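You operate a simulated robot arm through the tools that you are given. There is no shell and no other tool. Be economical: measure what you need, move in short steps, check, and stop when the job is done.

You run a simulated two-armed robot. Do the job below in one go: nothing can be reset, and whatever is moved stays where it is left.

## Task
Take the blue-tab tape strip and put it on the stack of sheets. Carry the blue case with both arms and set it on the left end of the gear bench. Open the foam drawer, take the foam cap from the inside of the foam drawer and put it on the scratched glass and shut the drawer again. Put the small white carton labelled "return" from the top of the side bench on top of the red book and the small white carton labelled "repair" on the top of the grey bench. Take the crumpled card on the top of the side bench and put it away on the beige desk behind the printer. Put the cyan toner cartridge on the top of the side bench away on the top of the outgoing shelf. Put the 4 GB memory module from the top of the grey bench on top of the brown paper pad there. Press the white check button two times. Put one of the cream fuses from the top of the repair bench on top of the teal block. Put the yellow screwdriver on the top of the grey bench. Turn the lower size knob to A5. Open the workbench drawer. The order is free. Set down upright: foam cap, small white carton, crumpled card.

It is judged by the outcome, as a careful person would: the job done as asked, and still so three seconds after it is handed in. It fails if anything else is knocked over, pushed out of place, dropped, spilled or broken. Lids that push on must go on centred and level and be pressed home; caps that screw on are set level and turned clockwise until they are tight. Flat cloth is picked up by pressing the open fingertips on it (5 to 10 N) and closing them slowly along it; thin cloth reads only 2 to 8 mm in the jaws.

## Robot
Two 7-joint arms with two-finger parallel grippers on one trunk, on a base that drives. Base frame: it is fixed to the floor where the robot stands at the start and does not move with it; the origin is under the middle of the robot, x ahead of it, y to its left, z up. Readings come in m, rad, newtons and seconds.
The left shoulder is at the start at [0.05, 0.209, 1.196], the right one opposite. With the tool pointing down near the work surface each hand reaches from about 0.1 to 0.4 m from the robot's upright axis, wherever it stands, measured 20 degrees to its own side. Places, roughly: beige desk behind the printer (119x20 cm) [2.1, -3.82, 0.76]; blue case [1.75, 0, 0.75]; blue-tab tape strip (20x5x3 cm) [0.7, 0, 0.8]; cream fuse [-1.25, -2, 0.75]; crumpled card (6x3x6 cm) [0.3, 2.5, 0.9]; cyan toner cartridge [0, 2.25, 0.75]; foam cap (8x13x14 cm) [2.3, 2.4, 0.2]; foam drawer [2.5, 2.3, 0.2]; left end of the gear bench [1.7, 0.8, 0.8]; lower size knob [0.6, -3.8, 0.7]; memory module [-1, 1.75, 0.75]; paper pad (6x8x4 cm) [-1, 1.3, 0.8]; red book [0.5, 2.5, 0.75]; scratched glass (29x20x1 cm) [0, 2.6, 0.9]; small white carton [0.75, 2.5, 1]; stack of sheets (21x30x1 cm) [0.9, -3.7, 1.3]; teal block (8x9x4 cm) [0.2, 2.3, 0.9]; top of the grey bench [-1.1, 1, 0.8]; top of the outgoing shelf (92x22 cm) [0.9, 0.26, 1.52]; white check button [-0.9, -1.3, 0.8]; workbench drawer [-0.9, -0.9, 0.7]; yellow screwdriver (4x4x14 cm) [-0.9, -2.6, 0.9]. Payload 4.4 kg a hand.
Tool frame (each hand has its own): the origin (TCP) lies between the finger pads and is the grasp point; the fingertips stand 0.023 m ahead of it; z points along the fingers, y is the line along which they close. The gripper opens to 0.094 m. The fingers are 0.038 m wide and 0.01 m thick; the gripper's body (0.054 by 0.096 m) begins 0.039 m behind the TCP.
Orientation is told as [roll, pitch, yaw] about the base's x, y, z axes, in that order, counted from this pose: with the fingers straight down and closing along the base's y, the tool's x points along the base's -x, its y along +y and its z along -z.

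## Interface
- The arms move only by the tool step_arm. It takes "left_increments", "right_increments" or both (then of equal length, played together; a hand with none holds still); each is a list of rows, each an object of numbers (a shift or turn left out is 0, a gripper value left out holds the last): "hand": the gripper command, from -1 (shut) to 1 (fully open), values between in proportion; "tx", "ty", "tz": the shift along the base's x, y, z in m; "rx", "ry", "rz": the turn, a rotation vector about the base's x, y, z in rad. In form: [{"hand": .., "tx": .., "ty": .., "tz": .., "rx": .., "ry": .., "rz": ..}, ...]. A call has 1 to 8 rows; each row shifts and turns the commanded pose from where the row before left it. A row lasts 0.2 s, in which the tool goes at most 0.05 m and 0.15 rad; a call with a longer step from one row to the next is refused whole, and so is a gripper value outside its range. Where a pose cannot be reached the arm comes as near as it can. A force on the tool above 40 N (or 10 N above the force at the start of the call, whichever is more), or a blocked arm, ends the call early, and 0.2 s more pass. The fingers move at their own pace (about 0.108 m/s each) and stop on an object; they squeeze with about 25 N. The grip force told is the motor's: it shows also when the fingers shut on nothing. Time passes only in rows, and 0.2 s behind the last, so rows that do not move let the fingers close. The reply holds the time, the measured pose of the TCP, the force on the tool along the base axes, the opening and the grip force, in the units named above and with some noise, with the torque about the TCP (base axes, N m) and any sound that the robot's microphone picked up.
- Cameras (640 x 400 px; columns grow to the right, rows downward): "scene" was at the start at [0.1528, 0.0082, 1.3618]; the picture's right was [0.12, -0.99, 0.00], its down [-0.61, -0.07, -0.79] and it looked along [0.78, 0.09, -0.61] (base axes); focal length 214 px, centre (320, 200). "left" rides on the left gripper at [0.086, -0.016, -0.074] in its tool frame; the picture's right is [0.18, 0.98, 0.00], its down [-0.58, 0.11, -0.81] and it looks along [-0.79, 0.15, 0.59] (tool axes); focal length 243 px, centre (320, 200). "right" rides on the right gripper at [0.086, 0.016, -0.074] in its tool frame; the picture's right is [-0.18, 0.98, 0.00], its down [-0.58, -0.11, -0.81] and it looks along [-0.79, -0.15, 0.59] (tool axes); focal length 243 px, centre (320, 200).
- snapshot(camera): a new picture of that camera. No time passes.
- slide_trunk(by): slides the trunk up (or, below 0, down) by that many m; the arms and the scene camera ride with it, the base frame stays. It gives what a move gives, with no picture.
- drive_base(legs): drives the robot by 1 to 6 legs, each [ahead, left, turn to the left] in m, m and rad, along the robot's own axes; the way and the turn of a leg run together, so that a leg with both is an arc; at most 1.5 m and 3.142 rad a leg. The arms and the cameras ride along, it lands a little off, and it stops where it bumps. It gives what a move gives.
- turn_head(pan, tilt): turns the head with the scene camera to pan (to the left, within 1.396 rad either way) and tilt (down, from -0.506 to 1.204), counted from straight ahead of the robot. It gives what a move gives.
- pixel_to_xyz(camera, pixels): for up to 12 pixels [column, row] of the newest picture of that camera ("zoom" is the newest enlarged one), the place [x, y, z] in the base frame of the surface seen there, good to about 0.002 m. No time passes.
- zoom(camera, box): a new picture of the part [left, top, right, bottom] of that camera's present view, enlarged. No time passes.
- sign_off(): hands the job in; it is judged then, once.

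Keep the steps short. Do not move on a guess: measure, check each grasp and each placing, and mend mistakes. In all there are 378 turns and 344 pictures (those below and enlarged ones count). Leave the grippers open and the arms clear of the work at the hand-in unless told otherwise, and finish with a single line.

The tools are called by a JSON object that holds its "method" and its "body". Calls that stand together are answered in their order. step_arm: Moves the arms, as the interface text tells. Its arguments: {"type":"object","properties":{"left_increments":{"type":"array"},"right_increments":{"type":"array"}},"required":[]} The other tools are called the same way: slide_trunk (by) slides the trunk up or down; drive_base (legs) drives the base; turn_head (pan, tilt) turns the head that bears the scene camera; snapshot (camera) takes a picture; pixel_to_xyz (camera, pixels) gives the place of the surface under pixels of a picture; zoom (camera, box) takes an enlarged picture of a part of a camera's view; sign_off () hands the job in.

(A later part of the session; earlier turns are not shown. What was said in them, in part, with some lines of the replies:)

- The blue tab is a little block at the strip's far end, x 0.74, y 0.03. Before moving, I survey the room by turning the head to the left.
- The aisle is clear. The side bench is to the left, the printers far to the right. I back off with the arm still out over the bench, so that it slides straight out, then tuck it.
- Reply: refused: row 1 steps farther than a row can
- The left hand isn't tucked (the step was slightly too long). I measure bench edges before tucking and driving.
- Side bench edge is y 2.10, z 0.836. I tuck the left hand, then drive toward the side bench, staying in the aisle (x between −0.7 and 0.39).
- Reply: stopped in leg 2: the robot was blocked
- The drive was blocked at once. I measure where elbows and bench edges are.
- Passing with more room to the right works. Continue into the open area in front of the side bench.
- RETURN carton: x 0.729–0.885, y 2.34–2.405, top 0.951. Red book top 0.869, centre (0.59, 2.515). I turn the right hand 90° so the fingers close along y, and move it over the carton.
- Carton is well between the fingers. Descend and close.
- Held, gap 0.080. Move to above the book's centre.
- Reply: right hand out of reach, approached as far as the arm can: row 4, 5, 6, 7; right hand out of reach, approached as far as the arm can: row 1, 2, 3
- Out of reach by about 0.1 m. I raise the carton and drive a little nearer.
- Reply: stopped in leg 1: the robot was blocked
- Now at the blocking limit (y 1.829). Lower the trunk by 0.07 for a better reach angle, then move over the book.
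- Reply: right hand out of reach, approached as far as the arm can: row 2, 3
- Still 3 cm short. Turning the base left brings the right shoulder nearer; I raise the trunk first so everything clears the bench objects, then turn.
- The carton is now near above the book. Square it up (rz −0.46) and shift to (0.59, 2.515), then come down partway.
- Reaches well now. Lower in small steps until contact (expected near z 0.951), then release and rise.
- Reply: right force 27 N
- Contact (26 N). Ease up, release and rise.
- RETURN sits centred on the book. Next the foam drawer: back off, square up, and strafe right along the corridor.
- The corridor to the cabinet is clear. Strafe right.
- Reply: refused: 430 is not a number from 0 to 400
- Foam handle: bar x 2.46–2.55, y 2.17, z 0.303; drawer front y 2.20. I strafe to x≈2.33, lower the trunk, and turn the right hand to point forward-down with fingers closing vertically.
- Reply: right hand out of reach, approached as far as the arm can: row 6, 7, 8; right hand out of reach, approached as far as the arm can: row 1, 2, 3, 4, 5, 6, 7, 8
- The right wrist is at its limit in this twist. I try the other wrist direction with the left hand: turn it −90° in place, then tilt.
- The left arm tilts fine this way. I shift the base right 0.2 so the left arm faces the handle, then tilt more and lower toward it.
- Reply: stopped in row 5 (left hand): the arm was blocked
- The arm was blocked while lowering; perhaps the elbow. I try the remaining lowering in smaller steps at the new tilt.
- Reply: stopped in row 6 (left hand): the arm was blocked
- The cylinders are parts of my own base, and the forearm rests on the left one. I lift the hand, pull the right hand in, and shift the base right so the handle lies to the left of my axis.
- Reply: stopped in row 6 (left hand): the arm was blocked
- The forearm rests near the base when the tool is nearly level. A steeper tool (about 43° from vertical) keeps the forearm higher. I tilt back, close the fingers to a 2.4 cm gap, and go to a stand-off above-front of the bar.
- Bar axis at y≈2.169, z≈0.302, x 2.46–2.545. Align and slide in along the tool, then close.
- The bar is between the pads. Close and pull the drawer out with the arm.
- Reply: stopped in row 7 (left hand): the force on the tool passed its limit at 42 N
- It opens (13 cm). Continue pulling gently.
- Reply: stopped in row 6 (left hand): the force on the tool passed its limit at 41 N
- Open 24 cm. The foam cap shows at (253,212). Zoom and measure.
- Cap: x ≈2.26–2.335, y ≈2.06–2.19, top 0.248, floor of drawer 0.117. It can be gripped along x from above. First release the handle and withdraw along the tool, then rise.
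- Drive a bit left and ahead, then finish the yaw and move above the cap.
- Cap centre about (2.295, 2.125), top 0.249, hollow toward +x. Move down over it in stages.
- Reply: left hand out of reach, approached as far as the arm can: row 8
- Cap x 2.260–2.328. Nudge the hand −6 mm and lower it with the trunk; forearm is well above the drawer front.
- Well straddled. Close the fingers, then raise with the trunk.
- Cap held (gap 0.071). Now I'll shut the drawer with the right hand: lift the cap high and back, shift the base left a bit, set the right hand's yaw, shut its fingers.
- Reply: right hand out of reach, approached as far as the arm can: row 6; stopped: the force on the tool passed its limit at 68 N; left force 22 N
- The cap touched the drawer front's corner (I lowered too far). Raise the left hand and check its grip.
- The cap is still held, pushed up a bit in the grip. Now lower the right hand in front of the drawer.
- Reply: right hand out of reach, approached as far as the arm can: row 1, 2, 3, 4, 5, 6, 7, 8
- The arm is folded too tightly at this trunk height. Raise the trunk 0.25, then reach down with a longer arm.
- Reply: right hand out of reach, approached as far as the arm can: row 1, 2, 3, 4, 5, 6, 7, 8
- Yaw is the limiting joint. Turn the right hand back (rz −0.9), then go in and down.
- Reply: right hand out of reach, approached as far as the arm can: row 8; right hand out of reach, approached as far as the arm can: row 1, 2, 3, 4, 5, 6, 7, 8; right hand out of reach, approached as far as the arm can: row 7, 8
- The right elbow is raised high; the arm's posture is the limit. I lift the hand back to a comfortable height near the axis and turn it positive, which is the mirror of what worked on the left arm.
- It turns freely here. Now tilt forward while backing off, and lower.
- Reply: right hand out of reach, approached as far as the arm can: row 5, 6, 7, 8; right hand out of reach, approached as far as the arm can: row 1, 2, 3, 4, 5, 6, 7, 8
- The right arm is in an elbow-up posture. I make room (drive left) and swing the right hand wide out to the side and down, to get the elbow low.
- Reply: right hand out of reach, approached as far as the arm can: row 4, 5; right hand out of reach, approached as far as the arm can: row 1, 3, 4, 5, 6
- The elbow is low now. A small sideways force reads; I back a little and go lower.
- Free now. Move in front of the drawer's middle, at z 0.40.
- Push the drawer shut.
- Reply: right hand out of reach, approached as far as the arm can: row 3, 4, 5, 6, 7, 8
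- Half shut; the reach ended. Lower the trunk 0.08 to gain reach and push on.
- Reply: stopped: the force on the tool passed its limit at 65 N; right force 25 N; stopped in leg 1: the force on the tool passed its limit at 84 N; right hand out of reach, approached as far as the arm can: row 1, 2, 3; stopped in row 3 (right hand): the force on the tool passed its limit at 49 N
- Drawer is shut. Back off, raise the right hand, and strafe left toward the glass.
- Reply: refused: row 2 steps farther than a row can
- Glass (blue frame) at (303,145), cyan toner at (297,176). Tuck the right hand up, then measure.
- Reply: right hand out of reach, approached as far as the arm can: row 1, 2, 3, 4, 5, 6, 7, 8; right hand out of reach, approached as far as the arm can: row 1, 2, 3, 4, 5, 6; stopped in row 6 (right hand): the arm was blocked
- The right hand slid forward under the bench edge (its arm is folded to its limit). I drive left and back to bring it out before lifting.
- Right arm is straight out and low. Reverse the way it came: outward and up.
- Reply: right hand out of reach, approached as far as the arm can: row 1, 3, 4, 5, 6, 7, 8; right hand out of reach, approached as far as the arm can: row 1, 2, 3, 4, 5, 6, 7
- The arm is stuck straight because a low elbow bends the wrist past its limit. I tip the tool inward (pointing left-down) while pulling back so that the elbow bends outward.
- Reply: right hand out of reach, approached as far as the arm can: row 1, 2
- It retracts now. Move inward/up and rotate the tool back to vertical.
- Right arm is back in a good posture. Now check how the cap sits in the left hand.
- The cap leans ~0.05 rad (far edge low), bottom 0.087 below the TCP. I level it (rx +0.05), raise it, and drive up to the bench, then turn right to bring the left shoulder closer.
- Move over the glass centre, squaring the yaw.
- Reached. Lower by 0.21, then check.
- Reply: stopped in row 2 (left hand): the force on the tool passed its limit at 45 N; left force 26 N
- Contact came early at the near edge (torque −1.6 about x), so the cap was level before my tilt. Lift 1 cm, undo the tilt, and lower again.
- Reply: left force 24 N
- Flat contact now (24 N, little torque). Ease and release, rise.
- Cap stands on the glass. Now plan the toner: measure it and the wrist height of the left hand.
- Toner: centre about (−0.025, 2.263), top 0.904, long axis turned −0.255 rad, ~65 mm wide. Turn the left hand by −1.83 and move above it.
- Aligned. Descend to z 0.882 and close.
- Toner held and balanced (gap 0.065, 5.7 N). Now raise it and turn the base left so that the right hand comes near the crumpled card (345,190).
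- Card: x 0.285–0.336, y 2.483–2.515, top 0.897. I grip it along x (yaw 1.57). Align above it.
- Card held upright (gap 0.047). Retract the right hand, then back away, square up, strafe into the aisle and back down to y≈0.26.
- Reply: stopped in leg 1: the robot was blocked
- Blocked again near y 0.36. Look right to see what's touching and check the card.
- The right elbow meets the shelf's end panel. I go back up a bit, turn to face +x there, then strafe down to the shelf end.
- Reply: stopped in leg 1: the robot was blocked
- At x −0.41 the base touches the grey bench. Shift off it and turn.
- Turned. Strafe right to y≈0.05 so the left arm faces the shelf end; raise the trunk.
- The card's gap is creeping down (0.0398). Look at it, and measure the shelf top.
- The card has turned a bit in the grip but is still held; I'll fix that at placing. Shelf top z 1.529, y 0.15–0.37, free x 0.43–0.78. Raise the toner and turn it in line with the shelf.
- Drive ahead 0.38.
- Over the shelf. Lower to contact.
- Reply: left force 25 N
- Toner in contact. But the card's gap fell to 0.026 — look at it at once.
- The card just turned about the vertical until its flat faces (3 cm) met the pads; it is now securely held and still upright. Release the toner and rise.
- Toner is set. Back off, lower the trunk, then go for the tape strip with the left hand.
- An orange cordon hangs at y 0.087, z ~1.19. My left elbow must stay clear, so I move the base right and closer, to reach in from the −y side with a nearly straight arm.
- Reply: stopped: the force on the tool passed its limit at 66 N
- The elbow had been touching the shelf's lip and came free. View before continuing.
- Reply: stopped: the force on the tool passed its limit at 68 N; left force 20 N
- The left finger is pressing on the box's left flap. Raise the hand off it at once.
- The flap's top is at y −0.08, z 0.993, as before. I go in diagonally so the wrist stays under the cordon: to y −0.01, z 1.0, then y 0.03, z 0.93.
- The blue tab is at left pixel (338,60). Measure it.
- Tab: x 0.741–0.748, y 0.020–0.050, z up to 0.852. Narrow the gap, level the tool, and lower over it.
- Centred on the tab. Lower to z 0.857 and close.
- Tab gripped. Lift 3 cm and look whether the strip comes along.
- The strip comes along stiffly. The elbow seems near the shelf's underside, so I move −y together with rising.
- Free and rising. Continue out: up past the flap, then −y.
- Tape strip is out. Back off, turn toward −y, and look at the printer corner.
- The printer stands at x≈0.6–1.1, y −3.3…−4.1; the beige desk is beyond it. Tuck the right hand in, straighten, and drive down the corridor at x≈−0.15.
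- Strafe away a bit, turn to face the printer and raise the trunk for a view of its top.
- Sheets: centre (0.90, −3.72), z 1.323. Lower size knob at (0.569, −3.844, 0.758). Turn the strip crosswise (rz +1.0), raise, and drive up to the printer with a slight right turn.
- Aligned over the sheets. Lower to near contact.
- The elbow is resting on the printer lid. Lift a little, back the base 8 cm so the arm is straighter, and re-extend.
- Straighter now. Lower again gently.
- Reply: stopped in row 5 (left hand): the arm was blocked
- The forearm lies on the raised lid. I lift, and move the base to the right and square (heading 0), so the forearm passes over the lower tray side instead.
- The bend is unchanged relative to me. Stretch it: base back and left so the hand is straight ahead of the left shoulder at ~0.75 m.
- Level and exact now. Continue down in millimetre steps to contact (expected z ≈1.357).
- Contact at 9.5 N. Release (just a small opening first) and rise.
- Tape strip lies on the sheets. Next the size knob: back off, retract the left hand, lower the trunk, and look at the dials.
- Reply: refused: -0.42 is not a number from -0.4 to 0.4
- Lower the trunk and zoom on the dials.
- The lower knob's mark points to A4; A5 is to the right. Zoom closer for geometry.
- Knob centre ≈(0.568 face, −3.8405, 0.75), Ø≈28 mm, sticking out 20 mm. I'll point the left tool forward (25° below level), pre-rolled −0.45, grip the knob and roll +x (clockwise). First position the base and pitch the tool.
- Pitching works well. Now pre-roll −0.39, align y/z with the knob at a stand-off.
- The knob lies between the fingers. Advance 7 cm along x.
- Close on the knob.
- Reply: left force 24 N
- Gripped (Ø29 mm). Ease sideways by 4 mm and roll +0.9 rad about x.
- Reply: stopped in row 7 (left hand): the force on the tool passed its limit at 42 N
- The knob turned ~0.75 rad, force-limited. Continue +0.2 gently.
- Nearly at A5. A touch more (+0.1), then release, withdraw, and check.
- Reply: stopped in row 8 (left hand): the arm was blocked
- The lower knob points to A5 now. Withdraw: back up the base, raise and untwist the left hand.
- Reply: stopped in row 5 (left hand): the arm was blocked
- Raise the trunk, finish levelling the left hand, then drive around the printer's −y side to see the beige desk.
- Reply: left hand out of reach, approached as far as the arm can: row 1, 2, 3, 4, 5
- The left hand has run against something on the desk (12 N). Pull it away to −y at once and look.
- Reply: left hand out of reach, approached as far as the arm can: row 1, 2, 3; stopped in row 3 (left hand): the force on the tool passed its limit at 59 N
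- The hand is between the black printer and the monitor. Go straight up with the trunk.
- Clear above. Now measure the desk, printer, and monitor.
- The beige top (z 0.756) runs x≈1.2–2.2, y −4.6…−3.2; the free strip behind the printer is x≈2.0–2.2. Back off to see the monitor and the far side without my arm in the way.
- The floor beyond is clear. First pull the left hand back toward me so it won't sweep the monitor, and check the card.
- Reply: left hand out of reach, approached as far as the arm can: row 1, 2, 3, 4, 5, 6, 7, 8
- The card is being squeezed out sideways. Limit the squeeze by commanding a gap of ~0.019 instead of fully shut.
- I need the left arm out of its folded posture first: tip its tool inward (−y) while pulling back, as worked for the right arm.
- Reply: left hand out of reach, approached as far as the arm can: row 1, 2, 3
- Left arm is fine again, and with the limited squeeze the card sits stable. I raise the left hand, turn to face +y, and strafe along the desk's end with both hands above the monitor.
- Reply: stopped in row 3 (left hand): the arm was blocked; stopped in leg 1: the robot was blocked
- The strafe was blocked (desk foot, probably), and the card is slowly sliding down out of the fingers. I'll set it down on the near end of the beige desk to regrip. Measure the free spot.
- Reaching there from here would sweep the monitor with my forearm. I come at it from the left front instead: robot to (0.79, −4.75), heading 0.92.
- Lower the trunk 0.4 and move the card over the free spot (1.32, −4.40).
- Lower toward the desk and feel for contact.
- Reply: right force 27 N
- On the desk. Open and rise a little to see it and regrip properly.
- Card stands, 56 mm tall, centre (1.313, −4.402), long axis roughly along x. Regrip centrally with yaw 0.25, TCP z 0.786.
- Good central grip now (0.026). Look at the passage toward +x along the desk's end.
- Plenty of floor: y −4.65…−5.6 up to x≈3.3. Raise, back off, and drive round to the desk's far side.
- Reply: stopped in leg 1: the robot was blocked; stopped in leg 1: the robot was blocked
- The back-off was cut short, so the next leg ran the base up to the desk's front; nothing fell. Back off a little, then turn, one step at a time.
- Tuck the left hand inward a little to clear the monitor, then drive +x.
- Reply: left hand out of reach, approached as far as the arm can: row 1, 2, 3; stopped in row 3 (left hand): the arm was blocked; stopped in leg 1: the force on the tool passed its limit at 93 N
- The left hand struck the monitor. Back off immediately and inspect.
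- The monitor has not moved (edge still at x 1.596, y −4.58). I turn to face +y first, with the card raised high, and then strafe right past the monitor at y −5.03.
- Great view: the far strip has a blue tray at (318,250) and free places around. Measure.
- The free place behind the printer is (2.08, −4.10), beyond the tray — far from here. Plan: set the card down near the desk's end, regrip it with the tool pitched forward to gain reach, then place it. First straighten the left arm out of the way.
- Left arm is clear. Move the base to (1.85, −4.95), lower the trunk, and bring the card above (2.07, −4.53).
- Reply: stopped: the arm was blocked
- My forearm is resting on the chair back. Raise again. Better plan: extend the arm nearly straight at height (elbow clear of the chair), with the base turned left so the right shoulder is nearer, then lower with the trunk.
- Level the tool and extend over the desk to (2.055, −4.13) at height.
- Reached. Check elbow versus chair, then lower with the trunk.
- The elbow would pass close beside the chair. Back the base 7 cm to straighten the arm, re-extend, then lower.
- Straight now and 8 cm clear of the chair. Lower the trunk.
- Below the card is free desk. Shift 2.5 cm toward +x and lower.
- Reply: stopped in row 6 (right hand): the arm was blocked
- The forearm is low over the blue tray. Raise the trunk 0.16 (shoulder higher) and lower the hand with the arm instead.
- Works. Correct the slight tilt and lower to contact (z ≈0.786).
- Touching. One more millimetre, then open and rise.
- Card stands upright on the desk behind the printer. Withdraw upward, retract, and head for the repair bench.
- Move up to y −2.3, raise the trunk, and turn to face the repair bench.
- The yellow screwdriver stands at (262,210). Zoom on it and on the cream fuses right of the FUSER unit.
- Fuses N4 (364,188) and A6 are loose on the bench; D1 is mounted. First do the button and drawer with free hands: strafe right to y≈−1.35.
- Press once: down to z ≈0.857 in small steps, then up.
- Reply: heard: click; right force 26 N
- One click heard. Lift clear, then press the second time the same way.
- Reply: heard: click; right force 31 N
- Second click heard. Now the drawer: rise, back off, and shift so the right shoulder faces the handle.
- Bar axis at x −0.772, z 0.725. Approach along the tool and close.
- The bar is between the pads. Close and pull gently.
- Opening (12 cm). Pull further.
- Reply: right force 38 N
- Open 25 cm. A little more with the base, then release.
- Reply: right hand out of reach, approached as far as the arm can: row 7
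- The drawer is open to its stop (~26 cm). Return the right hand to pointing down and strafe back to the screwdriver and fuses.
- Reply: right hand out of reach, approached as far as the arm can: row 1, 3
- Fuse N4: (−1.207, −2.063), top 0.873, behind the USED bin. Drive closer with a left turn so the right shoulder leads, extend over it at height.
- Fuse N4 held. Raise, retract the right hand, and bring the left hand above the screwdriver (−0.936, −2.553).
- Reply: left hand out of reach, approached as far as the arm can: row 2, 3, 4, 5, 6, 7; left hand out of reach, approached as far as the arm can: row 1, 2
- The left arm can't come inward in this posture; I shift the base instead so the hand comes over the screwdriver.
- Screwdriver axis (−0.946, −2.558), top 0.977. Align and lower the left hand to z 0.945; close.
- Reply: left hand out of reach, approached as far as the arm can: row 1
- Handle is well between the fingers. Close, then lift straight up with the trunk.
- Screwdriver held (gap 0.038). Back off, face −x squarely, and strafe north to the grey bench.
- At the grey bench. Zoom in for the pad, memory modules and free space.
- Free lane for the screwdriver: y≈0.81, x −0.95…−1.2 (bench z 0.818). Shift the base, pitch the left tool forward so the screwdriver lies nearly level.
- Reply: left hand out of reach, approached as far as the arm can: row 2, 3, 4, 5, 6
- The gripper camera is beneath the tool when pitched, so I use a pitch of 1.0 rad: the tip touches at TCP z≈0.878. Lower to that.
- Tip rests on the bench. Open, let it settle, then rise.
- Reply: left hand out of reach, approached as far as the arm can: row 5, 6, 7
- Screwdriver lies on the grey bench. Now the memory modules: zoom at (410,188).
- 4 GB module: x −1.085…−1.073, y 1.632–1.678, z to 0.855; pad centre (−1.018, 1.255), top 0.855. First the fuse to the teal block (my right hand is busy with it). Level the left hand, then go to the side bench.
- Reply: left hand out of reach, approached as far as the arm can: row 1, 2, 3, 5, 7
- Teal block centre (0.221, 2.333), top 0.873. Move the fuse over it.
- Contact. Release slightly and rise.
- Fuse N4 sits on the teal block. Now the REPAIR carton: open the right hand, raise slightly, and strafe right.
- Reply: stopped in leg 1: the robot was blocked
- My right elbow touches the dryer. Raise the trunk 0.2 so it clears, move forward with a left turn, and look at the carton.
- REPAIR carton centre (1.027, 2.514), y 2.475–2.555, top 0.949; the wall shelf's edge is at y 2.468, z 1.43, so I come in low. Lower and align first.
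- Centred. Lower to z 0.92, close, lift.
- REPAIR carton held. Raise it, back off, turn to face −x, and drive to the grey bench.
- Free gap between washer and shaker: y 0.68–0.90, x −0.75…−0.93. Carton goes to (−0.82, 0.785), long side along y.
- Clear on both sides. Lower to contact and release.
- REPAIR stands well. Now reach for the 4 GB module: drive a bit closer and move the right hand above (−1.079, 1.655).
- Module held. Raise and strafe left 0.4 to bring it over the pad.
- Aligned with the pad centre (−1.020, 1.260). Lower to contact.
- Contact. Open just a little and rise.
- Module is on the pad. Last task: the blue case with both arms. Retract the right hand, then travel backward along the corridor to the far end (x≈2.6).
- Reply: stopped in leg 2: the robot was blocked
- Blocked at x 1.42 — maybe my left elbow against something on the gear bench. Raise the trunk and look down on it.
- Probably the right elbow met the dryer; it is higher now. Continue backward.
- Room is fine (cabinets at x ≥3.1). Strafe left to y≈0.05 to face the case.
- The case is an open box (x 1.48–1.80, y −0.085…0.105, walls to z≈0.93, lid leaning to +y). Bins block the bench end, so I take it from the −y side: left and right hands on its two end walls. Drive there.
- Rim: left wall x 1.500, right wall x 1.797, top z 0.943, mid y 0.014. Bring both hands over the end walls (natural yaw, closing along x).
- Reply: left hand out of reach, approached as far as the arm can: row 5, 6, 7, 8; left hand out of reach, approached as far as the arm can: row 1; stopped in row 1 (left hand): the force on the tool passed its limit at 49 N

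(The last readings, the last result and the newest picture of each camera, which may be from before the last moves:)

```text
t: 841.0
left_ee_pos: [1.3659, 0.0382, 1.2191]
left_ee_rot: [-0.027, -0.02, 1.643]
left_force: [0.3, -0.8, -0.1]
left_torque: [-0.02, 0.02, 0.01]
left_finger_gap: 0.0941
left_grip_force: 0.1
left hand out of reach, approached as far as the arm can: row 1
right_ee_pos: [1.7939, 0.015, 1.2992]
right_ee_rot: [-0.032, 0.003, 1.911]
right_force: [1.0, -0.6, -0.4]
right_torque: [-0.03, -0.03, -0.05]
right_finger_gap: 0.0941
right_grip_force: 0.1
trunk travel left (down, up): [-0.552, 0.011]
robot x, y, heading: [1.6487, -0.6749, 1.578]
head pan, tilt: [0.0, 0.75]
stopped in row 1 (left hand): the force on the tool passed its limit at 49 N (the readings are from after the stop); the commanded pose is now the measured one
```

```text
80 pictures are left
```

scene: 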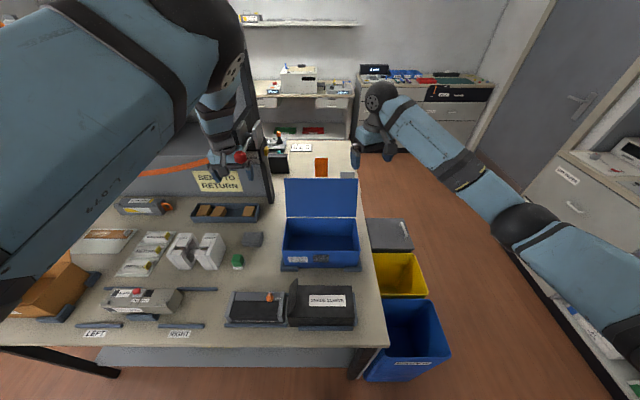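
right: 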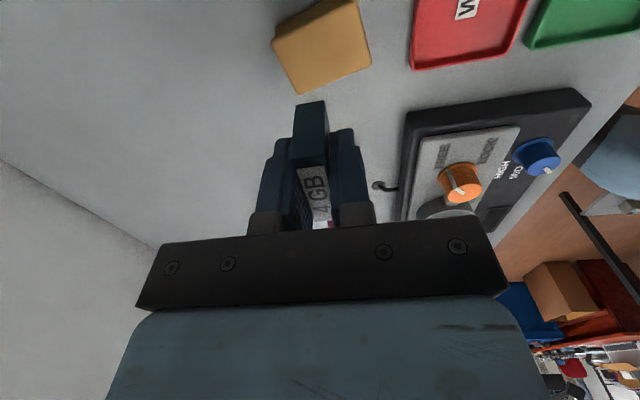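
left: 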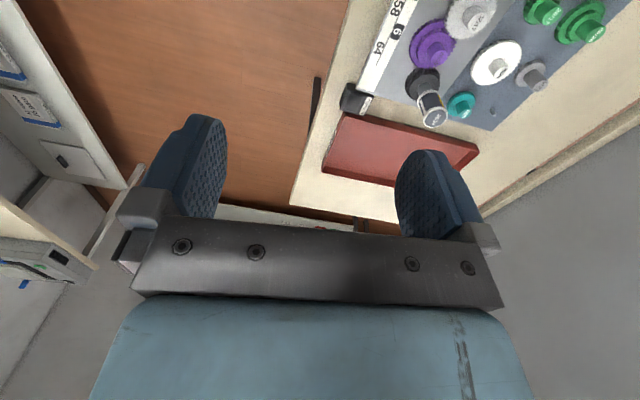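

The left hand brushed the red cordon knob at the shelf's post. Pull it back at once and check.

{"method": "step_arm", "body": {"left_increments": [{"ty": -0.04}, {"ty": -0.04}, {"ty": -0.04}]}}

{"method": "zoom", "body": {"camera": "scene", "box": [140, 90, 300, 220]}}

```text
t: 841.4
left_ee_pos: [1.3646, 0.0349, 1.2191]
left_ee_rot: [-0.025, -0.032, 1.648]
left_force: [-5.9, 30.3, -11.3]
left_torque: [-2.28, 0.12, 1.3]
left_finger_gap: 0.094
left_grip_force: 0.1
left hand out of reach, approached as far as the arm can: row 1
right_ee_pos: [1.7964, 0.0174, 1.2962]
right_ee_rot: [-0.029, 0.005, 1.911]
right_force: [0.3, -0.8, 0.7]
right_torque: [0.06, 0.05, 0.02]
right_finger_gap: 0.094
right_grip_force: 0.0
trunk travel left (down, up): [-0.552, 0.011]
robot x, y, heading: [1.6502, -0.6776, 1.574]
head pan, tilt: [0.0, 0.75]
stopped in row 1 (left hand): the force on the tool passed its limit at 50 N (the readings are from after the stop); the commanded pose is now the measured one
```

```text
3.08 times, centred on (220, 155) of scene
```

zoom: 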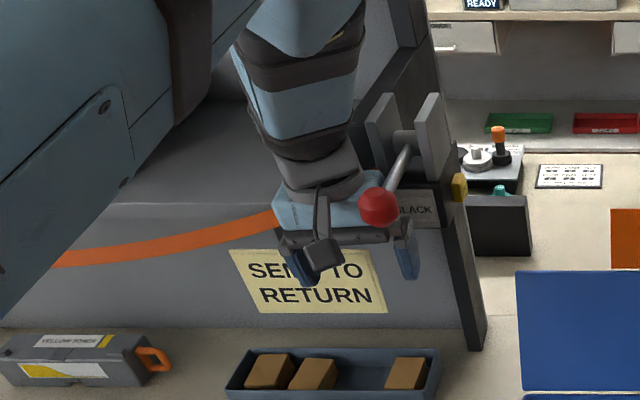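

{"method": "pixel_to_xyz", "body": {"camera": "zoom", "pixels": [[378, 205], [400, 165], [405, 145], [320, 215], [318, 255], [405, 250], [345, 210], [300, 265], [200, 235]]}}

```text
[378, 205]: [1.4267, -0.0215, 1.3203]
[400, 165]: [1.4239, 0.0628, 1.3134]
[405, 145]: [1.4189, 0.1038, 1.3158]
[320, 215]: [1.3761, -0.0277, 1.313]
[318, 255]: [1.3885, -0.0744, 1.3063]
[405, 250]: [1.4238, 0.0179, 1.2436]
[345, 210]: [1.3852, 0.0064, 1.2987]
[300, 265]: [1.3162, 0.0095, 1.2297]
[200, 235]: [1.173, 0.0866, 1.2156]
```

The lever's ball (x 1.427, y −0.02) is just in front of the gripper's right edge. Move left first, then back.

{"method": "step_arm", "body": {"left_increments": [{"tx": -0.03}, {"tx": -0.03}, {"ty": -0.03}, {"ty": -0.045}, {"ty": -0.045}, {"ty": -0.045}]}}

{"method": "zoom", "body": {"camera": "scene", "box": [140, 90, 300, 220]}}

```text
t: 842.8
left_ee_pos: [1.2823, -0.1288, 1.2205]
left_ee_rot: [-0.026, -0.03, 1.649]
left_force: [0.3, -1.0, 0.8]
left_torque: [0.0, -0.01, -0.02]
left_finger_gap: 0.094
left_grip_force: 0.1
left hand out of reach, approached as far as the arm can: row 5, 6
right_ee_pos: [1.7953, 0.0134, 1.2995]
right_ee_rot: [-0.031, 0.003, 1.912]
right_force: [-0.4, 0.0, 0.2]
right_torque: [0.02, 0.02, -0.01]
right_finger_gap: 0.094
right_grip_force: 0.0
trunk travel left (down, up): [-0.552, 0.011]
robot x, y, heading: [1.6518, -0.6724, 1.57]
head pan, tilt: [0.0, 0.75]
```

```text
3.08 times, centred on (220, 155) of scene
```

zoom: 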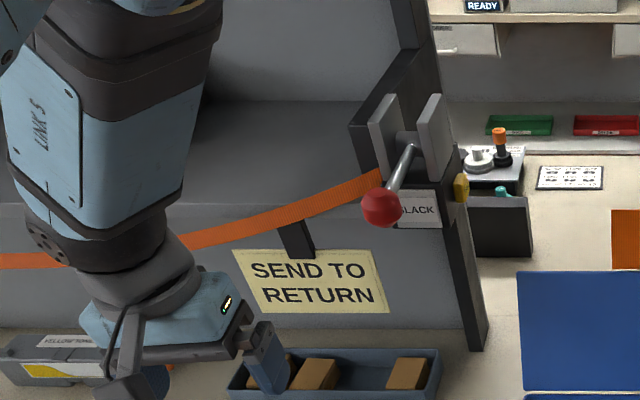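

Lever and cordon look intact. Shift the base right 0.14, lower the trunk so hands pass beneath the lever, then align both hands.

{"method": "drive_base", "body": {"legs": [[0, -0.14, 0]]}}

{"method": "slide_trunk", "body": {"by": -0.19}}

{"method": "step_arm", "body": {"left_increments": [{"tx": 0.03}, {"tx": 0.03, "rz": -0.03}, {"ty": 0.035, "tx": 0.01, "rz": -0.04}, {"ty": 0.04}, {"ty": 0.035}, {"ty": 0.03}], "right_increments": [{"tx": -0.025, "rz": -0.06}, {"tx": -0.025, "rz": -0.06}, {"tx": -0.025, "rz": -0.06}, {"tx": -0.025, "rz": -0.06}, {"tx": -0.025, "rz": -0.06}, {"tx": -0.013, "rz": -0.04}]}}

{"method": "snapshot", "body": {"camera": "scene"}}

```text
t: 844.6
left_ee_pos: [1.4204, -0.1281, 1.2222]
left_ee_rot: [-0.027, -0.029, 1.648]
left_force: [0.8, -0.1, -0.5]
left_torque: [-0.06, 0.03, 0.01]
left_finger_gap: 0.0942
left_grip_force: 0.0
right_ee_pos: [1.9333, 0.0167, 1.2973]
right_ee_rot: [-0.03, 0.003, 1.915]
right_force: [-0.5, -0.3, 0.2]
right_torque: [0.0, 0.01, 0.0]
right_finger_gap: 0.094
right_grip_force: 0.0
trunk travel left (down, up): [-0.552, 0.011]
robot x, y, heading: [1.7926, -0.6762, 1.577]
head pan, tilt: [0.0, 0.75]
```

```text
t: 846.7
left_ee_pos: [1.4219, -0.1276, 1.0311]
left_ee_rot: [-0.027, -0.029, 1.65]
left_force: [0.0, 0.5, 0.3]
left_torque: [-0.01, 0.02, -0.01]
left_finger_gap: 0.0941
left_grip_force: 0.0
right_ee_pos: [1.9336, 0.0164, 1.1088]
right_ee_rot: [-0.027, 0.003, 1.915]
right_force: [0.0, -0.8, -0.2]
right_torque: [0.03, -0.02, -0.02]
right_finger_gap: 0.094
right_grip_force: 0.1
trunk travel left (down, up): [-0.362, 0.201]
robot x, y, heading: [1.7841, -0.6744, 1.568]
head pan, tilt: [0.0, 0.75]
```

```text
t: 848.1
left_ee_pos: [1.4352, 0.0251, 1.0259]
left_ee_rot: [-0.028, -0.029, 1.579]
left_force: [-0.2, 0.6, 0.2]
left_torque: [-0.01, -0.04, 0.04]
left_finger_gap: 0.094
left_grip_force: 0.1
left hand out of reach, approached as far as the arm can: row 1, 2
right_ee_pos: [1.7943, 0.0166, 1.1052]
right_ee_rot: [-0.028, 0.004, 1.572]
right_force: [-0.1, 0.0, 0.1]
right_torque: [-0.04, -0.01, 0.04]
right_finger_gap: 0.0939
right_grip_force: 0.0
trunk travel left (down, up): [-0.362, 0.201]
robot x, y, heading: [1.7814, -0.6747, 1.578]
head pan, tilt: [0.0, 0.75]
```

```text
77 pictures are left
```

scene: 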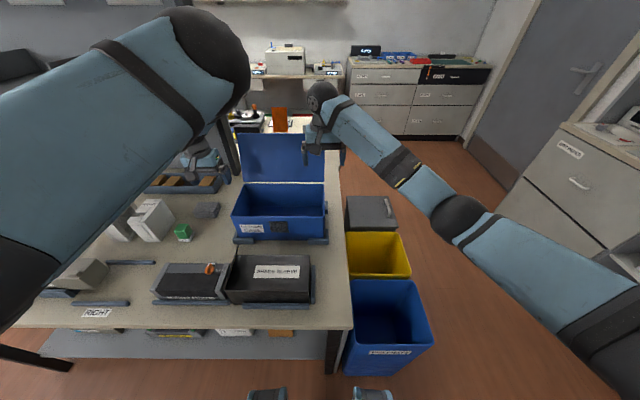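

{"method": "step_arm", "body": {"left_increments": [{"tx": 0.02}, {"tx": 0.02}, {"tx": 0.02}, {"tx": 0.005, "ty": -0.01}, {}]}}

{"method": "snapshot", "body": {"camera": "left"}}

{"method": "snapshot", "body": {"camera": "right"}}

```text
t: 849.3
left_ee_pos: [1.4937, 0.019, 1.0284]
left_ee_rot: [-0.03, -0.028, 1.579]
left_force: [-0.5, -0.4, -0.4]
left_torque: [0.01, -0.03, 0.01]
left_finger_gap: 0.094
left_grip_force: 0.2
left hand out of reach, approached as far as the arm can: row 4
right_ee_pos: [1.7951, 0.0156, 1.1075]
right_ee_rot: [-0.029, 0.004, 1.575]
right_force: [0.1, -0.1, -0.7]
right_torque: [-0.01, 0.0, 0.02]
right_finger_gap: 0.094
right_grip_force: 0.0
trunk travel left (down, up): [-0.362, 0.201]
robot x, y, heading: [1.7847, -0.674, 1.575]
head pan, tilt: [0.0, 0.75]
```

```text
76 pictures are left
```

left: 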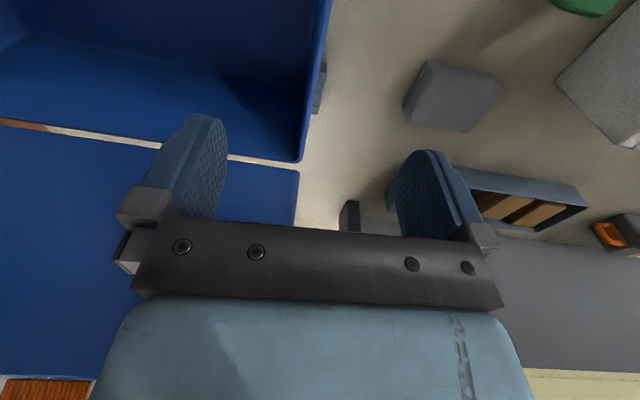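

```text
75 pictures are left
```

right: 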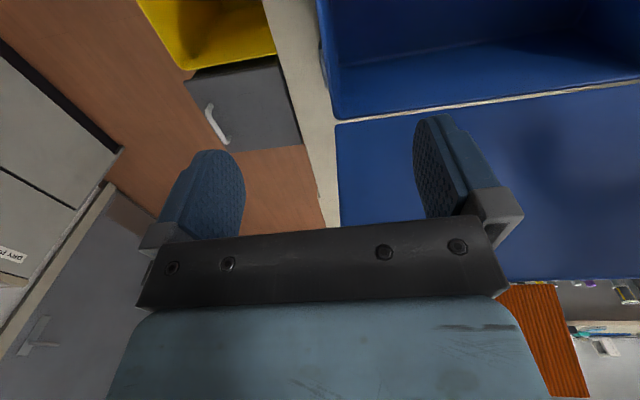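

Both walls are centred between fingers. Lower both hands onto the end walls.

{"method": "step_arm", "body": {"right_increments": [{"tz": -0.04}, {"tz": -0.04}, {"tz": -0.035}, {"tz": -0.035}, {"tz": -0.03}, {}], "left_increments": [{}, {}, {"tz": -0.035}, {"tz": -0.035}, {"tz": -0.032}, {}]}}

{"method": "snapshot", "body": {"camera": "left"}}

{"method": "snapshot", "body": {"camera": "right"}}

```text
t: 850.7
left_ee_pos: [1.4917, 0.0214, 0.9277]
left_ee_rot: [-0.029, -0.03, 1.578]
left_force: [0.7, -0.4, 0.5]
left_torque: [0.0, 0.02, -0.03]
left_finger_gap: 0.0938
left_grip_force: 0.0
right_ee_pos: [1.7945, 0.0142, 0.9276]
right_ee_rot: [-0.026, 0.002, 1.574]
right_force: [0.4, -0.5, 0.1]
right_torque: [0.0, 0.03, -0.03]
right_finger_gap: 0.0937
right_grip_force: 0.0
trunk travel left (down, up): [-0.362, 0.201]
robot x, y, heading: [1.7883, -0.6741, 1.576]
head pan, tilt: [0.0, 0.75]
```

```text
74 pictures are left
```

left: 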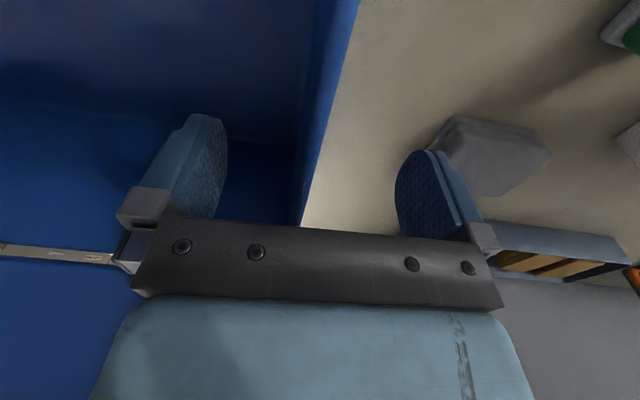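

```text
73 pictures are left
```

right: 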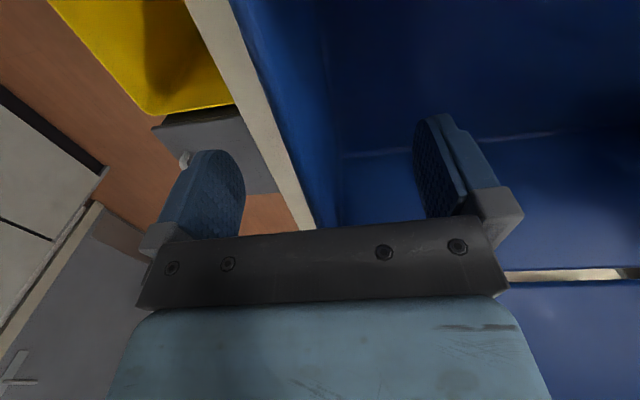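

Centre on the walls and close both grippers.

{"method": "step_arm", "body": {"left_increments": [{"tx": 0.008}, {"hand": -1}, {}, {}, {}], "right_increments": [{"tx": 0.0025}, {"hand": -1}, {}, {}, {}]}}

```text
t: 851.9
left_ee_pos: [1.5013, 0.0211, 0.9263]
left_ee_rot: [-0.028, -0.029, 1.575]
left_force: [13.5, -3.0, 1.7]
left_torque: [-0.14, 0.94, -0.92]
left_finger_gap: 0.0059
left_grip_force: 24.9
right_ee_pos: [1.7961, 0.0166, 0.9285]
right_ee_rot: [-0.025, 0.002, 1.577]
right_force: [-17.5, 6.3, 0.4]
right_torque: [-0.31, 1.05, -0.7]
right_finger_gap: 0.0053
right_grip_force: 24.7
trunk travel left (down, up): [-0.362, 0.201]
robot x, y, heading: [1.7856, -0.6755, 1.575]
head pan, tilt: [0.0, 0.75]
```

Both hands hold the walls. Lift 8 cm with the trunk (staying below the lever), then shift right before lifting more.

{"method": "slide_trunk", "body": {"by": 0.08}}

{"method": "snapshot", "body": {"camera": "scene"}}

```text
t: 853.1
left_ee_pos: [1.5005, 0.0214, 1.0052]
left_ee_rot: [-0.028, -0.028, 1.578]
left_force: [29.1, -4.4, -10.2]
left_torque: [-0.83, 0.92, -0.77]
left_finger_gap: 0.0057
left_grip_force: 25.0
right_ee_pos: [1.7959, 0.0169, 1.0085]
right_ee_rot: [-0.026, 0.005, 1.576]
right_force: [-29.1, 4.7, 1.9]
right_torque: [0.67, 1.06, -0.54]
right_finger_gap: 0.0058
right_grip_force: 24.9
trunk travel left (down, up): [-0.442, 0.121]
robot x, y, heading: [1.7857, -0.6738, 1.575]
head pan, tilt: [0.0, 0.75]
```

```text
72 pictures are left
```

scene: 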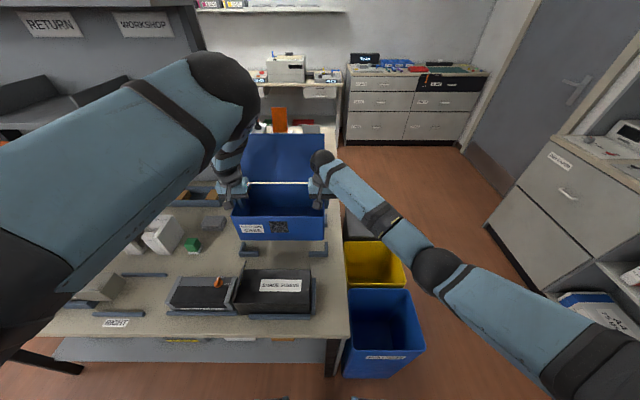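

The case is lifted. Relieve the outward pull (left +4 mm, right −4 mm), then shift right.

{"method": "step_arm", "body": {"left_increments": [{"tx": 0.002}, {"tx": 0.002}, {}], "right_increments": [{"tx": -0.002}, {"tx": -0.002}, {}]}}

{"method": "drive_base", "body": {"legs": [[0, -0.2, 0]]}}

```text
t: 853.9
left_ee_pos: [1.501, 0.0212, 1.0063]
left_ee_rot: [-0.025, -0.028, 1.581]
left_force: [-1.8, -3.5, -12.3]
left_torque: [-0.53, 1.02, -0.91]
left_finger_gap: 0.0059
left_grip_force: 24.9
right_ee_pos: [1.7963, 0.0172, 1.007]
right_ee_rot: [-0.031, 0.005, 1.571]
right_force: [0.4, 2.9, 2.2]
right_torque: [0.37, 0.99, 0.0]
right_finger_gap: 0.0062
right_grip_force: 24.9
trunk travel left (down, up): [-0.442, 0.121]
robot x, y, heading: [1.7861, -0.6767, 1.577]
head pan, tilt: [0.0, 0.75]
```

```text
t: 855.9
left_ee_pos: [1.6602, 0.0207, 1.0053]
left_ee_rot: [-0.021, -0.025, 1.583]
left_force: [-0.4, -0.2, -11.7]
left_torque: [0.41, 1.06, -0.37]
left_finger_gap: 0.0055
left_grip_force: 25.1
right_ee_pos: [1.956, 0.0189, 1.0074]
right_ee_rot: [-0.028, 0.006, 1.577]
right_force: [2.3, -1.9, 3.1]
right_torque: [-0.54, 1.04, 0.69]
right_finger_gap: 0.0057
right_grip_force: 24.9
trunk travel left (down, up): [-0.442, 0.121]
robot x, y, heading: [1.9492, -0.6679, 1.581]
head pan, tilt: [0.0, 0.75]
stopped in leg 1: the force on the tool passed its limit at 40 N (the readings are from after the stop); the commanded pose is now the measured one
```

Forces are relaxed. Lift to travel height and continue in shorter legs.

{"method": "slide_trunk", "body": {"by": 0.11}}

{"method": "drive_base", "body": {"legs": [[0, -0.3, 0]]}}

{"method": "drive_base", "body": {"legs": [[0, -0.35, 0]]}}

{"method": "snapshot", "body": {"camera": "scene"}}

```text
t: 857.3
left_ee_pos: [1.6588, 0.0205, 1.115]
left_ee_rot: [-0.025, -0.026, 1.582]
left_force: [-0.8, -1.0, -11.6]
left_torque: [-0.62, 0.98, -0.75]
left_finger_gap: 0.0056
left_grip_force: 24.8
right_ee_pos: [1.953, 0.0193, 1.1159]
right_ee_rot: [-0.031, 0.006, 1.575]
right_force: [1.5, 1.0, 2.9]
right_torque: [0.44, 0.99, 0.42]
right_finger_gap: 0.0059
right_grip_force: 24.3
trunk travel left (down, up): [-0.552, 0.011]
robot x, y, heading: [1.9483, -0.6746, 1.577]
head pan, tilt: [0.0, 0.75]
```

```text
t: 860.5
left_ee_pos: [1.9555, 0.0222, 1.1153]
left_ee_rot: [-0.022, -0.026, 1.587]
left_force: [-1.2, -1.3, -12.0]
left_torque: [-0.04, 0.97, -0.83]
left_finger_gap: 0.0055
left_grip_force: 24.8
right_ee_pos: [2.2509, 0.0237, 1.1169]
right_ee_rot: [-0.032, 0.005, 1.577]
right_force: [1.4, 0.7, 2.3]
right_torque: [-0.14, 0.98, 0.39]
right_finger_gap: 0.0058
right_grip_force: 25.2
trunk travel left (down, up): [-0.552, 0.011]
robot x, y, heading: [2.2486, -0.6669, 1.583]
head pan, tilt: [0.0, 0.75]
```

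```text
t: 864.2
left_ee_pos: [2.3084, 0.027, 1.1157]
left_ee_rot: [-0.026, -0.026, 1.584]
left_force: [-1.5, -1.7, -10.9]
left_torque: [0.02, 1.0, -0.78]
left_finger_gap: 0.0056
left_grip_force: 24.9
right_ee_pos: [2.6033, 0.0259, 1.1161]
right_ee_rot: [-0.032, 0.007, 1.577]
right_force: [1.1, 0.8, 1.0]
right_torque: [-0.22, 0.99, 0.37]
right_finger_gap: 0.006
right_grip_force: 25.3
trunk travel left (down, up): [-0.552, 0.011]
robot x, y, heading: [2.6009, -0.6657, 1.579]
head pan, tilt: [0.0, 0.75]
```

```text
71 pictures are left
```

scene: 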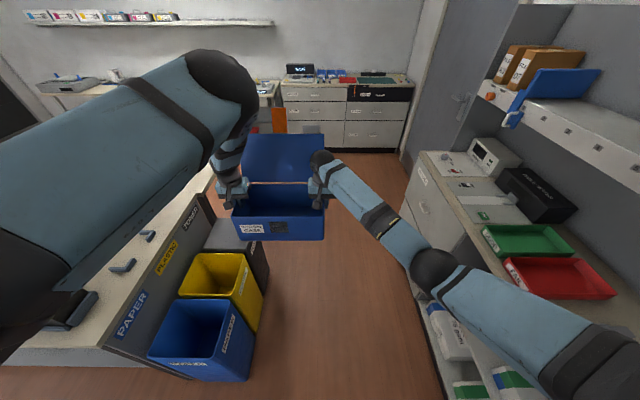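

Carried level. Drive north in legs toward y≈0.78.

{"method": "drive_base", "body": {"legs": [[0.5, 0.06, 0], [0.5, 0, 0]]}}

{"method": "drive_base", "body": {"legs": [[0.45, 0, 0]]}}

{"method": "snapshot", "body": {"camera": "scene"}}

```text
t: 869.7
left_ee_pos: [2.2115, 1.0234, 1.1163]
left_ee_rot: [-0.026, -0.026, 1.602]
left_force: [-1.7, -1.3, -12.1]
left_torque: [-0.13, 1.01, -0.73]
left_finger_gap: 0.0054
left_grip_force: 25.3
right_ee_pos: [2.5082, 1.0283, 1.1184]
right_ee_rot: [-0.029, 0.004, 1.598]
right_force: [0.2, 0.3, 2.0]
right_torque: [-0.08, 0.97, 0.45]
right_finger_gap: 0.0056
right_grip_force: 24.9
trunk travel left (down, up): [-0.552, 0.011]
robot x, y, heading: [2.5225, 0.3348, 1.603]
head pan, tilt: [0.0, 0.75]
```

```text
t: 872.4
left_ee_pos: [2.1932, 1.4678, 1.1157]
left_ee_rot: [-0.024, -0.025, 1.61]
left_force: [-0.8, -0.2, -12.1]
left_torque: [-0.33, 1.01, -0.71]
left_finger_gap: 0.0054
left_grip_force: 24.8
right_ee_pos: [2.4878, 1.474, 1.118]
right_ee_rot: [-0.029, 0.003, 1.604]
right_force: [0.9, 0.4, 2.1]
right_torque: [0.16, 0.97, 0.49]
right_finger_gap: 0.0055
right_grip_force: 24.9
trunk travel left (down, up): [-0.552, 0.011]
robot x, y, heading: [2.5011, 0.7847, 1.608]
head pan, tilt: [0.0, 0.75]
```

```text
70 pictures are left
```

scene: 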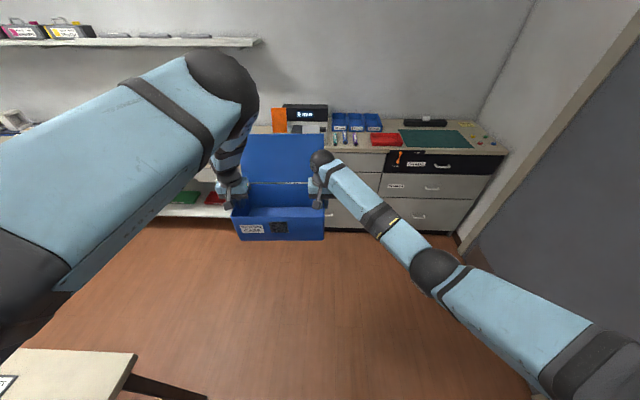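

Turn left to face the gear bench end.

{"method": "drive_base", "body": {"legs": [[0, 0, 0.76], [0, 0, 0.77]]}}

{"method": "snapshot", "body": {"camera": "scene"}}

```text
t: 876.9
left_ee_pos: [1.8069, 0.4961, 1.1157]
left_ee_rot: [-0.026, -0.026, -3.131]
left_force: [-0.1, -0.6, -10.1]
left_torque: [-0.96, 0.01, -0.62]
left_finger_gap: 0.0055
left_grip_force: 25.0
right_ee_pos: [1.8092, 0.7897, 1.1165]
right_ee_rot: [-0.029, 0.006, -3.138]
right_force: [-0.7, 1.2, 1.8]
right_torque: [-0.96, -0.14, 0.57]
right_finger_gap: 0.0058
right_grip_force: 24.7
trunk travel left (down, up): [-0.552, 0.011]
robot x, y, heading: [2.5051, 0.7849, -3.135]
head pan, tilt: [0.0, 0.75]
```

```text
69 pictures are left
```

scene: 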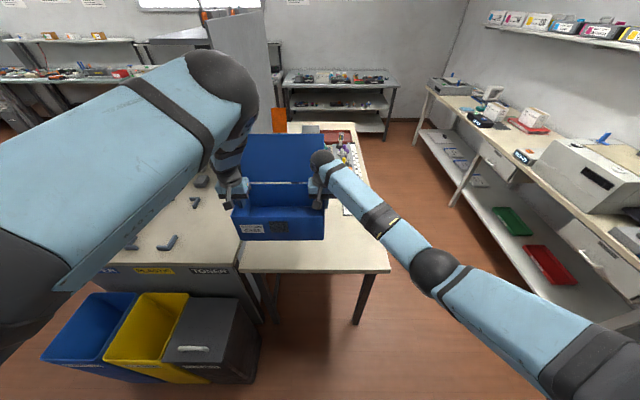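

{"method": "pixel_to_xyz", "body": {"camera": "scene", "pixels": [[346, 210], [350, 213], [356, 240], [330, 255], [385, 268], [250, 265], [345, 175], [335, 135], [280, 118], [350, 150]]}}

{"method": "zoom", "body": {"camera": "scene", "box": [210, 100, 410, 280]}}

```text
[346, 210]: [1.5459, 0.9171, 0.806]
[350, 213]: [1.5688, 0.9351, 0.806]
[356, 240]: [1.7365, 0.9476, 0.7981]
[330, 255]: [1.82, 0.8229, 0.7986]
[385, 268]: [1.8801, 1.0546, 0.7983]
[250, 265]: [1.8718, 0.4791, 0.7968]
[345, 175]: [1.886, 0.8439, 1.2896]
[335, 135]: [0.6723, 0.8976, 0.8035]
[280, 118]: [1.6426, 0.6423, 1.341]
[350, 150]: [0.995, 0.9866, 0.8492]
```

```text
2.22 times, centred on (310, 190) of scene
```

zoom: 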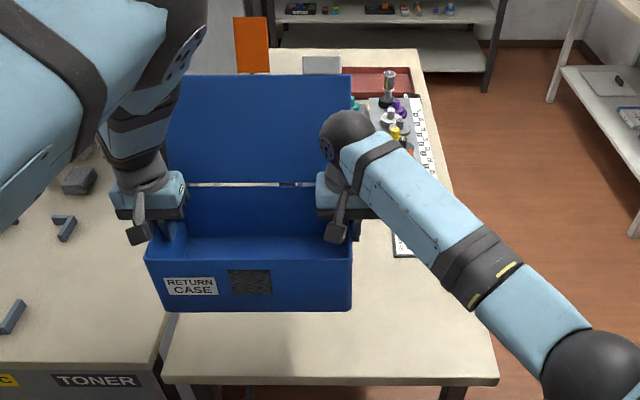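

Bench top z 0.798; a card lies at x ≤1.575, so the case goes to centre (1.70, 0.76). Shift the base.

{"method": "drive_base", "body": {"legs": [[0.108, -0.115, 0]]}}

{"method": "slide_trunk", "body": {"by": -0.17}}

{"method": "snapshot", "body": {"camera": "scene"}}

```text
t: 878.5
left_ee_pos: [1.7015, 0.6136, 1.1157]
left_ee_rot: [-0.023, -0.026, -3.132]
left_force: [0.2, -1.1, -10.4]
left_torque: [-0.98, -0.47, -0.53]
left_finger_gap: 0.0049
left_grip_force: 24.7
right_ee_pos: [1.7037, 0.9073, 1.1176]
right_ee_rot: [-0.031, 0.003, -3.143]
right_force: [0.6, 1.3, 2.7]
right_torque: [-0.96, 0.27, 0.64]
right_finger_gap: 0.006
right_grip_force: 25.5
trunk travel left (down, up): [-0.552, 0.011]
robot x, y, heading: [2.3997, 0.901, -3.137]
head pan, tilt: [0.0, 0.75]
```

```text
t: 880.5
left_ee_pos: [1.7025, 0.6147, 0.9453]
left_ee_rot: [-0.024, -0.024, -3.134]
left_force: [-0.5, -2.4, -11.1]
left_torque: [-0.95, -0.54, -0.45]
left_finger_gap: 0.0053
left_grip_force: 25.1
right_ee_pos: [1.7062, 0.9083, 0.9475]
right_ee_rot: [-0.029, 0.005, -3.142]
right_force: [1.7, 1.2, 2.4]
right_torque: [-0.98, 0.32, 0.7]
right_finger_gap: 0.0056
right_grip_force: 25.2
trunk travel left (down, up): [-0.382, 0.181]
robot x, y, heading: [2.3972, 0.8987, -3.138]
head pan, tilt: [0.0, 0.75]
```

```text
67 pictures are left
```

scene: 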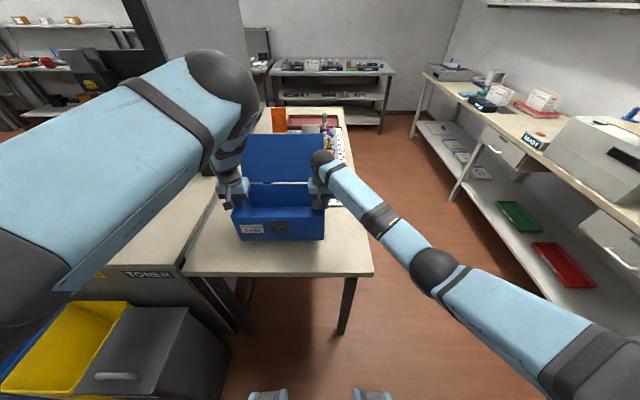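

Lower the last centimetres.

{"method": "slide_trunk", "body": {"by": -0.033}}

{"method": "step_arm", "body": {"left_increments": [{"tz": -0.003}, {"tz": -0.003}, {"tz": -0.002}, {}], "right_increments": [{"tz": -0.003}, {"tz": -0.003}, {"tz": -0.002}, {}]}}

```text
t: 881.2
left_ee_pos: [1.7018, 0.6136, 0.9121]
left_ee_rot: [-0.024, -0.025, -3.134]
left_force: [-1.3, -0.7, -10.3]
left_torque: [-1.0, -0.28, -0.48]
left_finger_gap: 0.0052
left_grip_force: 24.7
right_ee_pos: [1.7048, 0.909, 0.9145]
right_ee_rot: [-0.029, 0.004, -3.14]
right_force: [-0.1, 1.5, 1.5]
right_torque: [-0.96, 0.11, 0.64]
right_finger_gap: 0.0055
right_grip_force: 25.0
trunk travel left (down, up): [-0.349, 0.214]
robot x, y, heading: [2.3964, 0.8955, -3.141]
head pan, tilt: [0.0, 0.75]
```

```text
t: 882.2
left_ee_pos: [1.7016, 0.6131, 0.9058]
left_ee_rot: [-0.023, -0.03, -3.132]
left_force: [2.5, -7.3, 10.2]
left_torque: [-1.0, 0.47, -0.79]
left_finger_gap: 0.0056
left_grip_force: 25.0
right_ee_pos: [1.7064, 0.9083, 0.9076]
right_ee_rot: [-0.031, 0.002, -3.142]
right_force: [-2.2, 4.9, 1.6]
right_torque: [-1.01, 1.03, 0.18]
right_finger_gap: 0.0057
right_grip_force: 24.9
trunk travel left (down, up): [-0.349, 0.214]
robot x, y, heading: [2.3942, 0.8996, -3.135]
head pan, tilt: [0.0, 0.75]
```

{"method": "step_arm", "body": {"right_increments": [{"tz": -0.002}, {"tz": -0.002}, {}]}}

```text
t: 883.0
left_ee_pos: [1.7037, 0.6138, 0.9072]
left_ee_rot: [-0.025, -0.03, -3.132]
left_force: [-10.4, -8.7, 8.6]
left_torque: [-1.02, 0.36, -0.53]
left_finger_gap: 0.0056
left_grip_force: 25.0
right_ee_pos: [1.7067, 0.9088, 0.9079]
right_ee_rot: [-0.029, -0.001, -3.139]
right_force: [-3.0, 6.6, 23.2]
right_torque: [-0.92, -0.43, 0.54]
right_finger_gap: 0.006
right_grip_force: 25.0
trunk travel left (down, up): [-0.349, 0.214]
robot x, y, heading: [2.3984, 0.8979, -3.135]
head pan, tilt: [0.0, 0.75]
```

Both sides rest on the bench. Open both hands and rise.

{"method": "step_arm", "body": {"left_increments": [{"hand": -0.2}, {}, {"tz": 0.03}, {"tz": 0.045}, {"tz": 0.045}, {"tz": 0.04}], "right_increments": [{"hand": -0.2}, {}, {"tz": 0.03}, {"tz": 0.045}, {"tz": 0.045}, {"tz": 0.04}]}}

{"method": "snapshot", "body": {"camera": "scene"}}

```text
t: 884.5
left_ee_pos: [1.7001, 0.6083, 1.0665]
left_ee_rot: [-0.024, -0.025, -3.132]
left_force: [1.1, 0.0, 0.4]
left_torque: [0.02, 0.0, -0.01]
left_finger_gap: 0.0377
left_grip_force: 0.1
left hand out of reach, approached as far as the arm can: row 5
right_ee_pos: [1.7068, 0.9098, 1.061]
right_ee_rot: [-0.031, 0.004, -3.141]
right_force: [0.3, -0.6, -0.5]
right_torque: [-0.01, 0.02, -0.04]
right_finger_gap: 0.0377
right_grip_force: 0.1
trunk travel left (down, up): [-0.349, 0.214]
robot x, y, heading: [2.3999, 0.8983, -3.134]
head pan, tilt: [0.0, 0.75]
```

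```text
66 pictures are left
```

scene: 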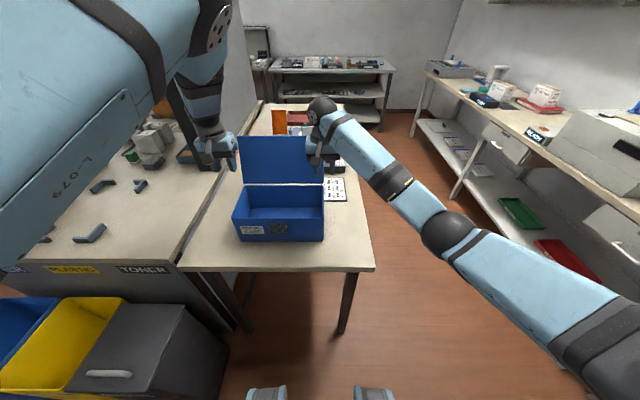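

Case is set down. Back away, open the grippers fully, and take a last look.

{"method": "drive_base", "body": {"legs": [[-0.4, 0, 0]]}}

{"method": "step_arm", "body": {"left_increments": [{"hand": 1}, {}, {}], "right_increments": [{"hand": 1}, {}, {}]}}

{"method": "zoom", "body": {"camera": "scene", "box": [180, 60, 420, 260]}}

{"method": "turn_head", "body": {"pan": -0.6, "tilt": 0.45}}

{"method": "snapshot", "body": {"camera": "scene"}}

```text
t: 886.9
left_ee_pos: [2.0815, 0.6141, 1.0639]
left_ee_rot: [-0.025, -0.027, 3.14]
left_force: [0.3, 1.2, -0.1]
left_torque: [0.0, 0.0, -0.02]
left_finger_gap: 0.0375
left_grip_force: 0.1
right_ee_pos: [2.0937, 0.9162, 1.0607]
right_ee_rot: [-0.03, 0.004, 3.129]
right_force: [-0.1, 0.9, 0.6]
right_torque: [0.02, 0.05, 0.0]
right_finger_gap: 0.0376
right_grip_force: 0.0
trunk travel left (down, up): [-0.349, 0.214]
robot x, y, heading: [2.7819, 0.9011, 3.138]
head pan, tilt: [0.0, 0.75]
```

```text
t: 887.7
left_ee_pos: [2.08, 0.6144, 1.0643]
left_ee_rot: [-0.023, -0.024, 3.139]
left_force: [-0.5, 0.1, -1.1]
left_torque: [0.0, 0.05, -0.03]
left_finger_gap: 0.094
left_grip_force: 0.0
right_ee_pos: [2.0926, 0.9163, 1.0602]
right_ee_rot: [-0.029, 0.004, 3.132]
right_force: [-0.9, -0.7, 0.1]
right_torque: [0.05, -0.01, -0.01]
right_finger_gap: 0.0941
right_grip_force: 0.1
trunk travel left (down, up): [-0.349, 0.214]
robot x, y, heading: [2.7837, 0.901, 3.136]
head pan, tilt: [0.0, 0.75]
```

```text
2.00 times, centred on (300, 160) of scene
```

zoom: 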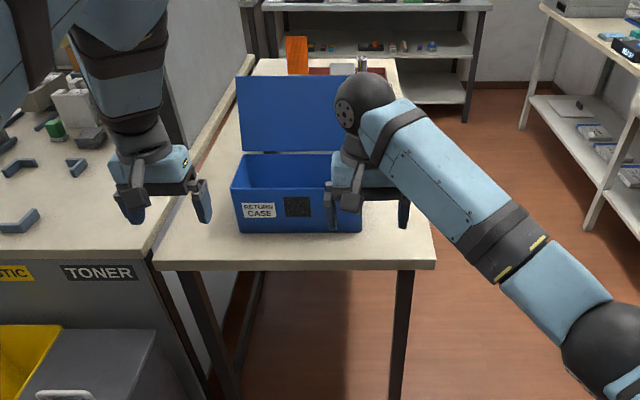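

```text
t: 888.7
left_ee_pos: [2.0809, 0.6141, 1.0653]
left_ee_rot: [-0.026, -0.024, 3.139]
left_force: [-0.8, -0.9, -0.4]
left_torque: [0.01, -0.01, -0.02]
left_finger_gap: 0.0941
left_grip_force: 0.1
right_ee_pos: [2.0927, 0.9155, 1.0616]
right_ee_rot: [-0.029, 0.003, 3.131]
right_force: [-0.2, 0.5, -0.2]
right_torque: [0.01, 0.03, 0.01]
right_finger_gap: 0.0941
right_grip_force: 0.0
trunk travel left (down, up): [-0.349, 0.214]
robot x, y, heading: [2.7841, 0.8993, 3.133]
head pan, tilt: [-0.6, 0.45]
```

```text
64 pictures are left
```

scene: 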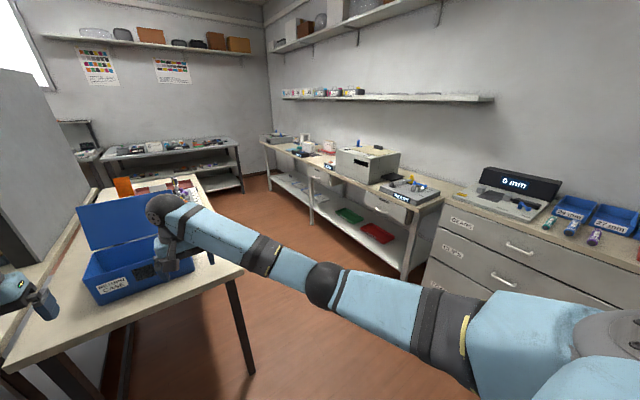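

The case stands on the gear bench, the hands are open and clear, and each of the other tasks was checked as it was done. Handing in.

{"method": "sign_off", "body": {}}

```text
The job is handed in.
```

All the tasks are done and handed in; my hands or arms bumped the monitor, the cordon's SLACK lever, the red chair and the return box flap on the way, and none looked moved afterwards.
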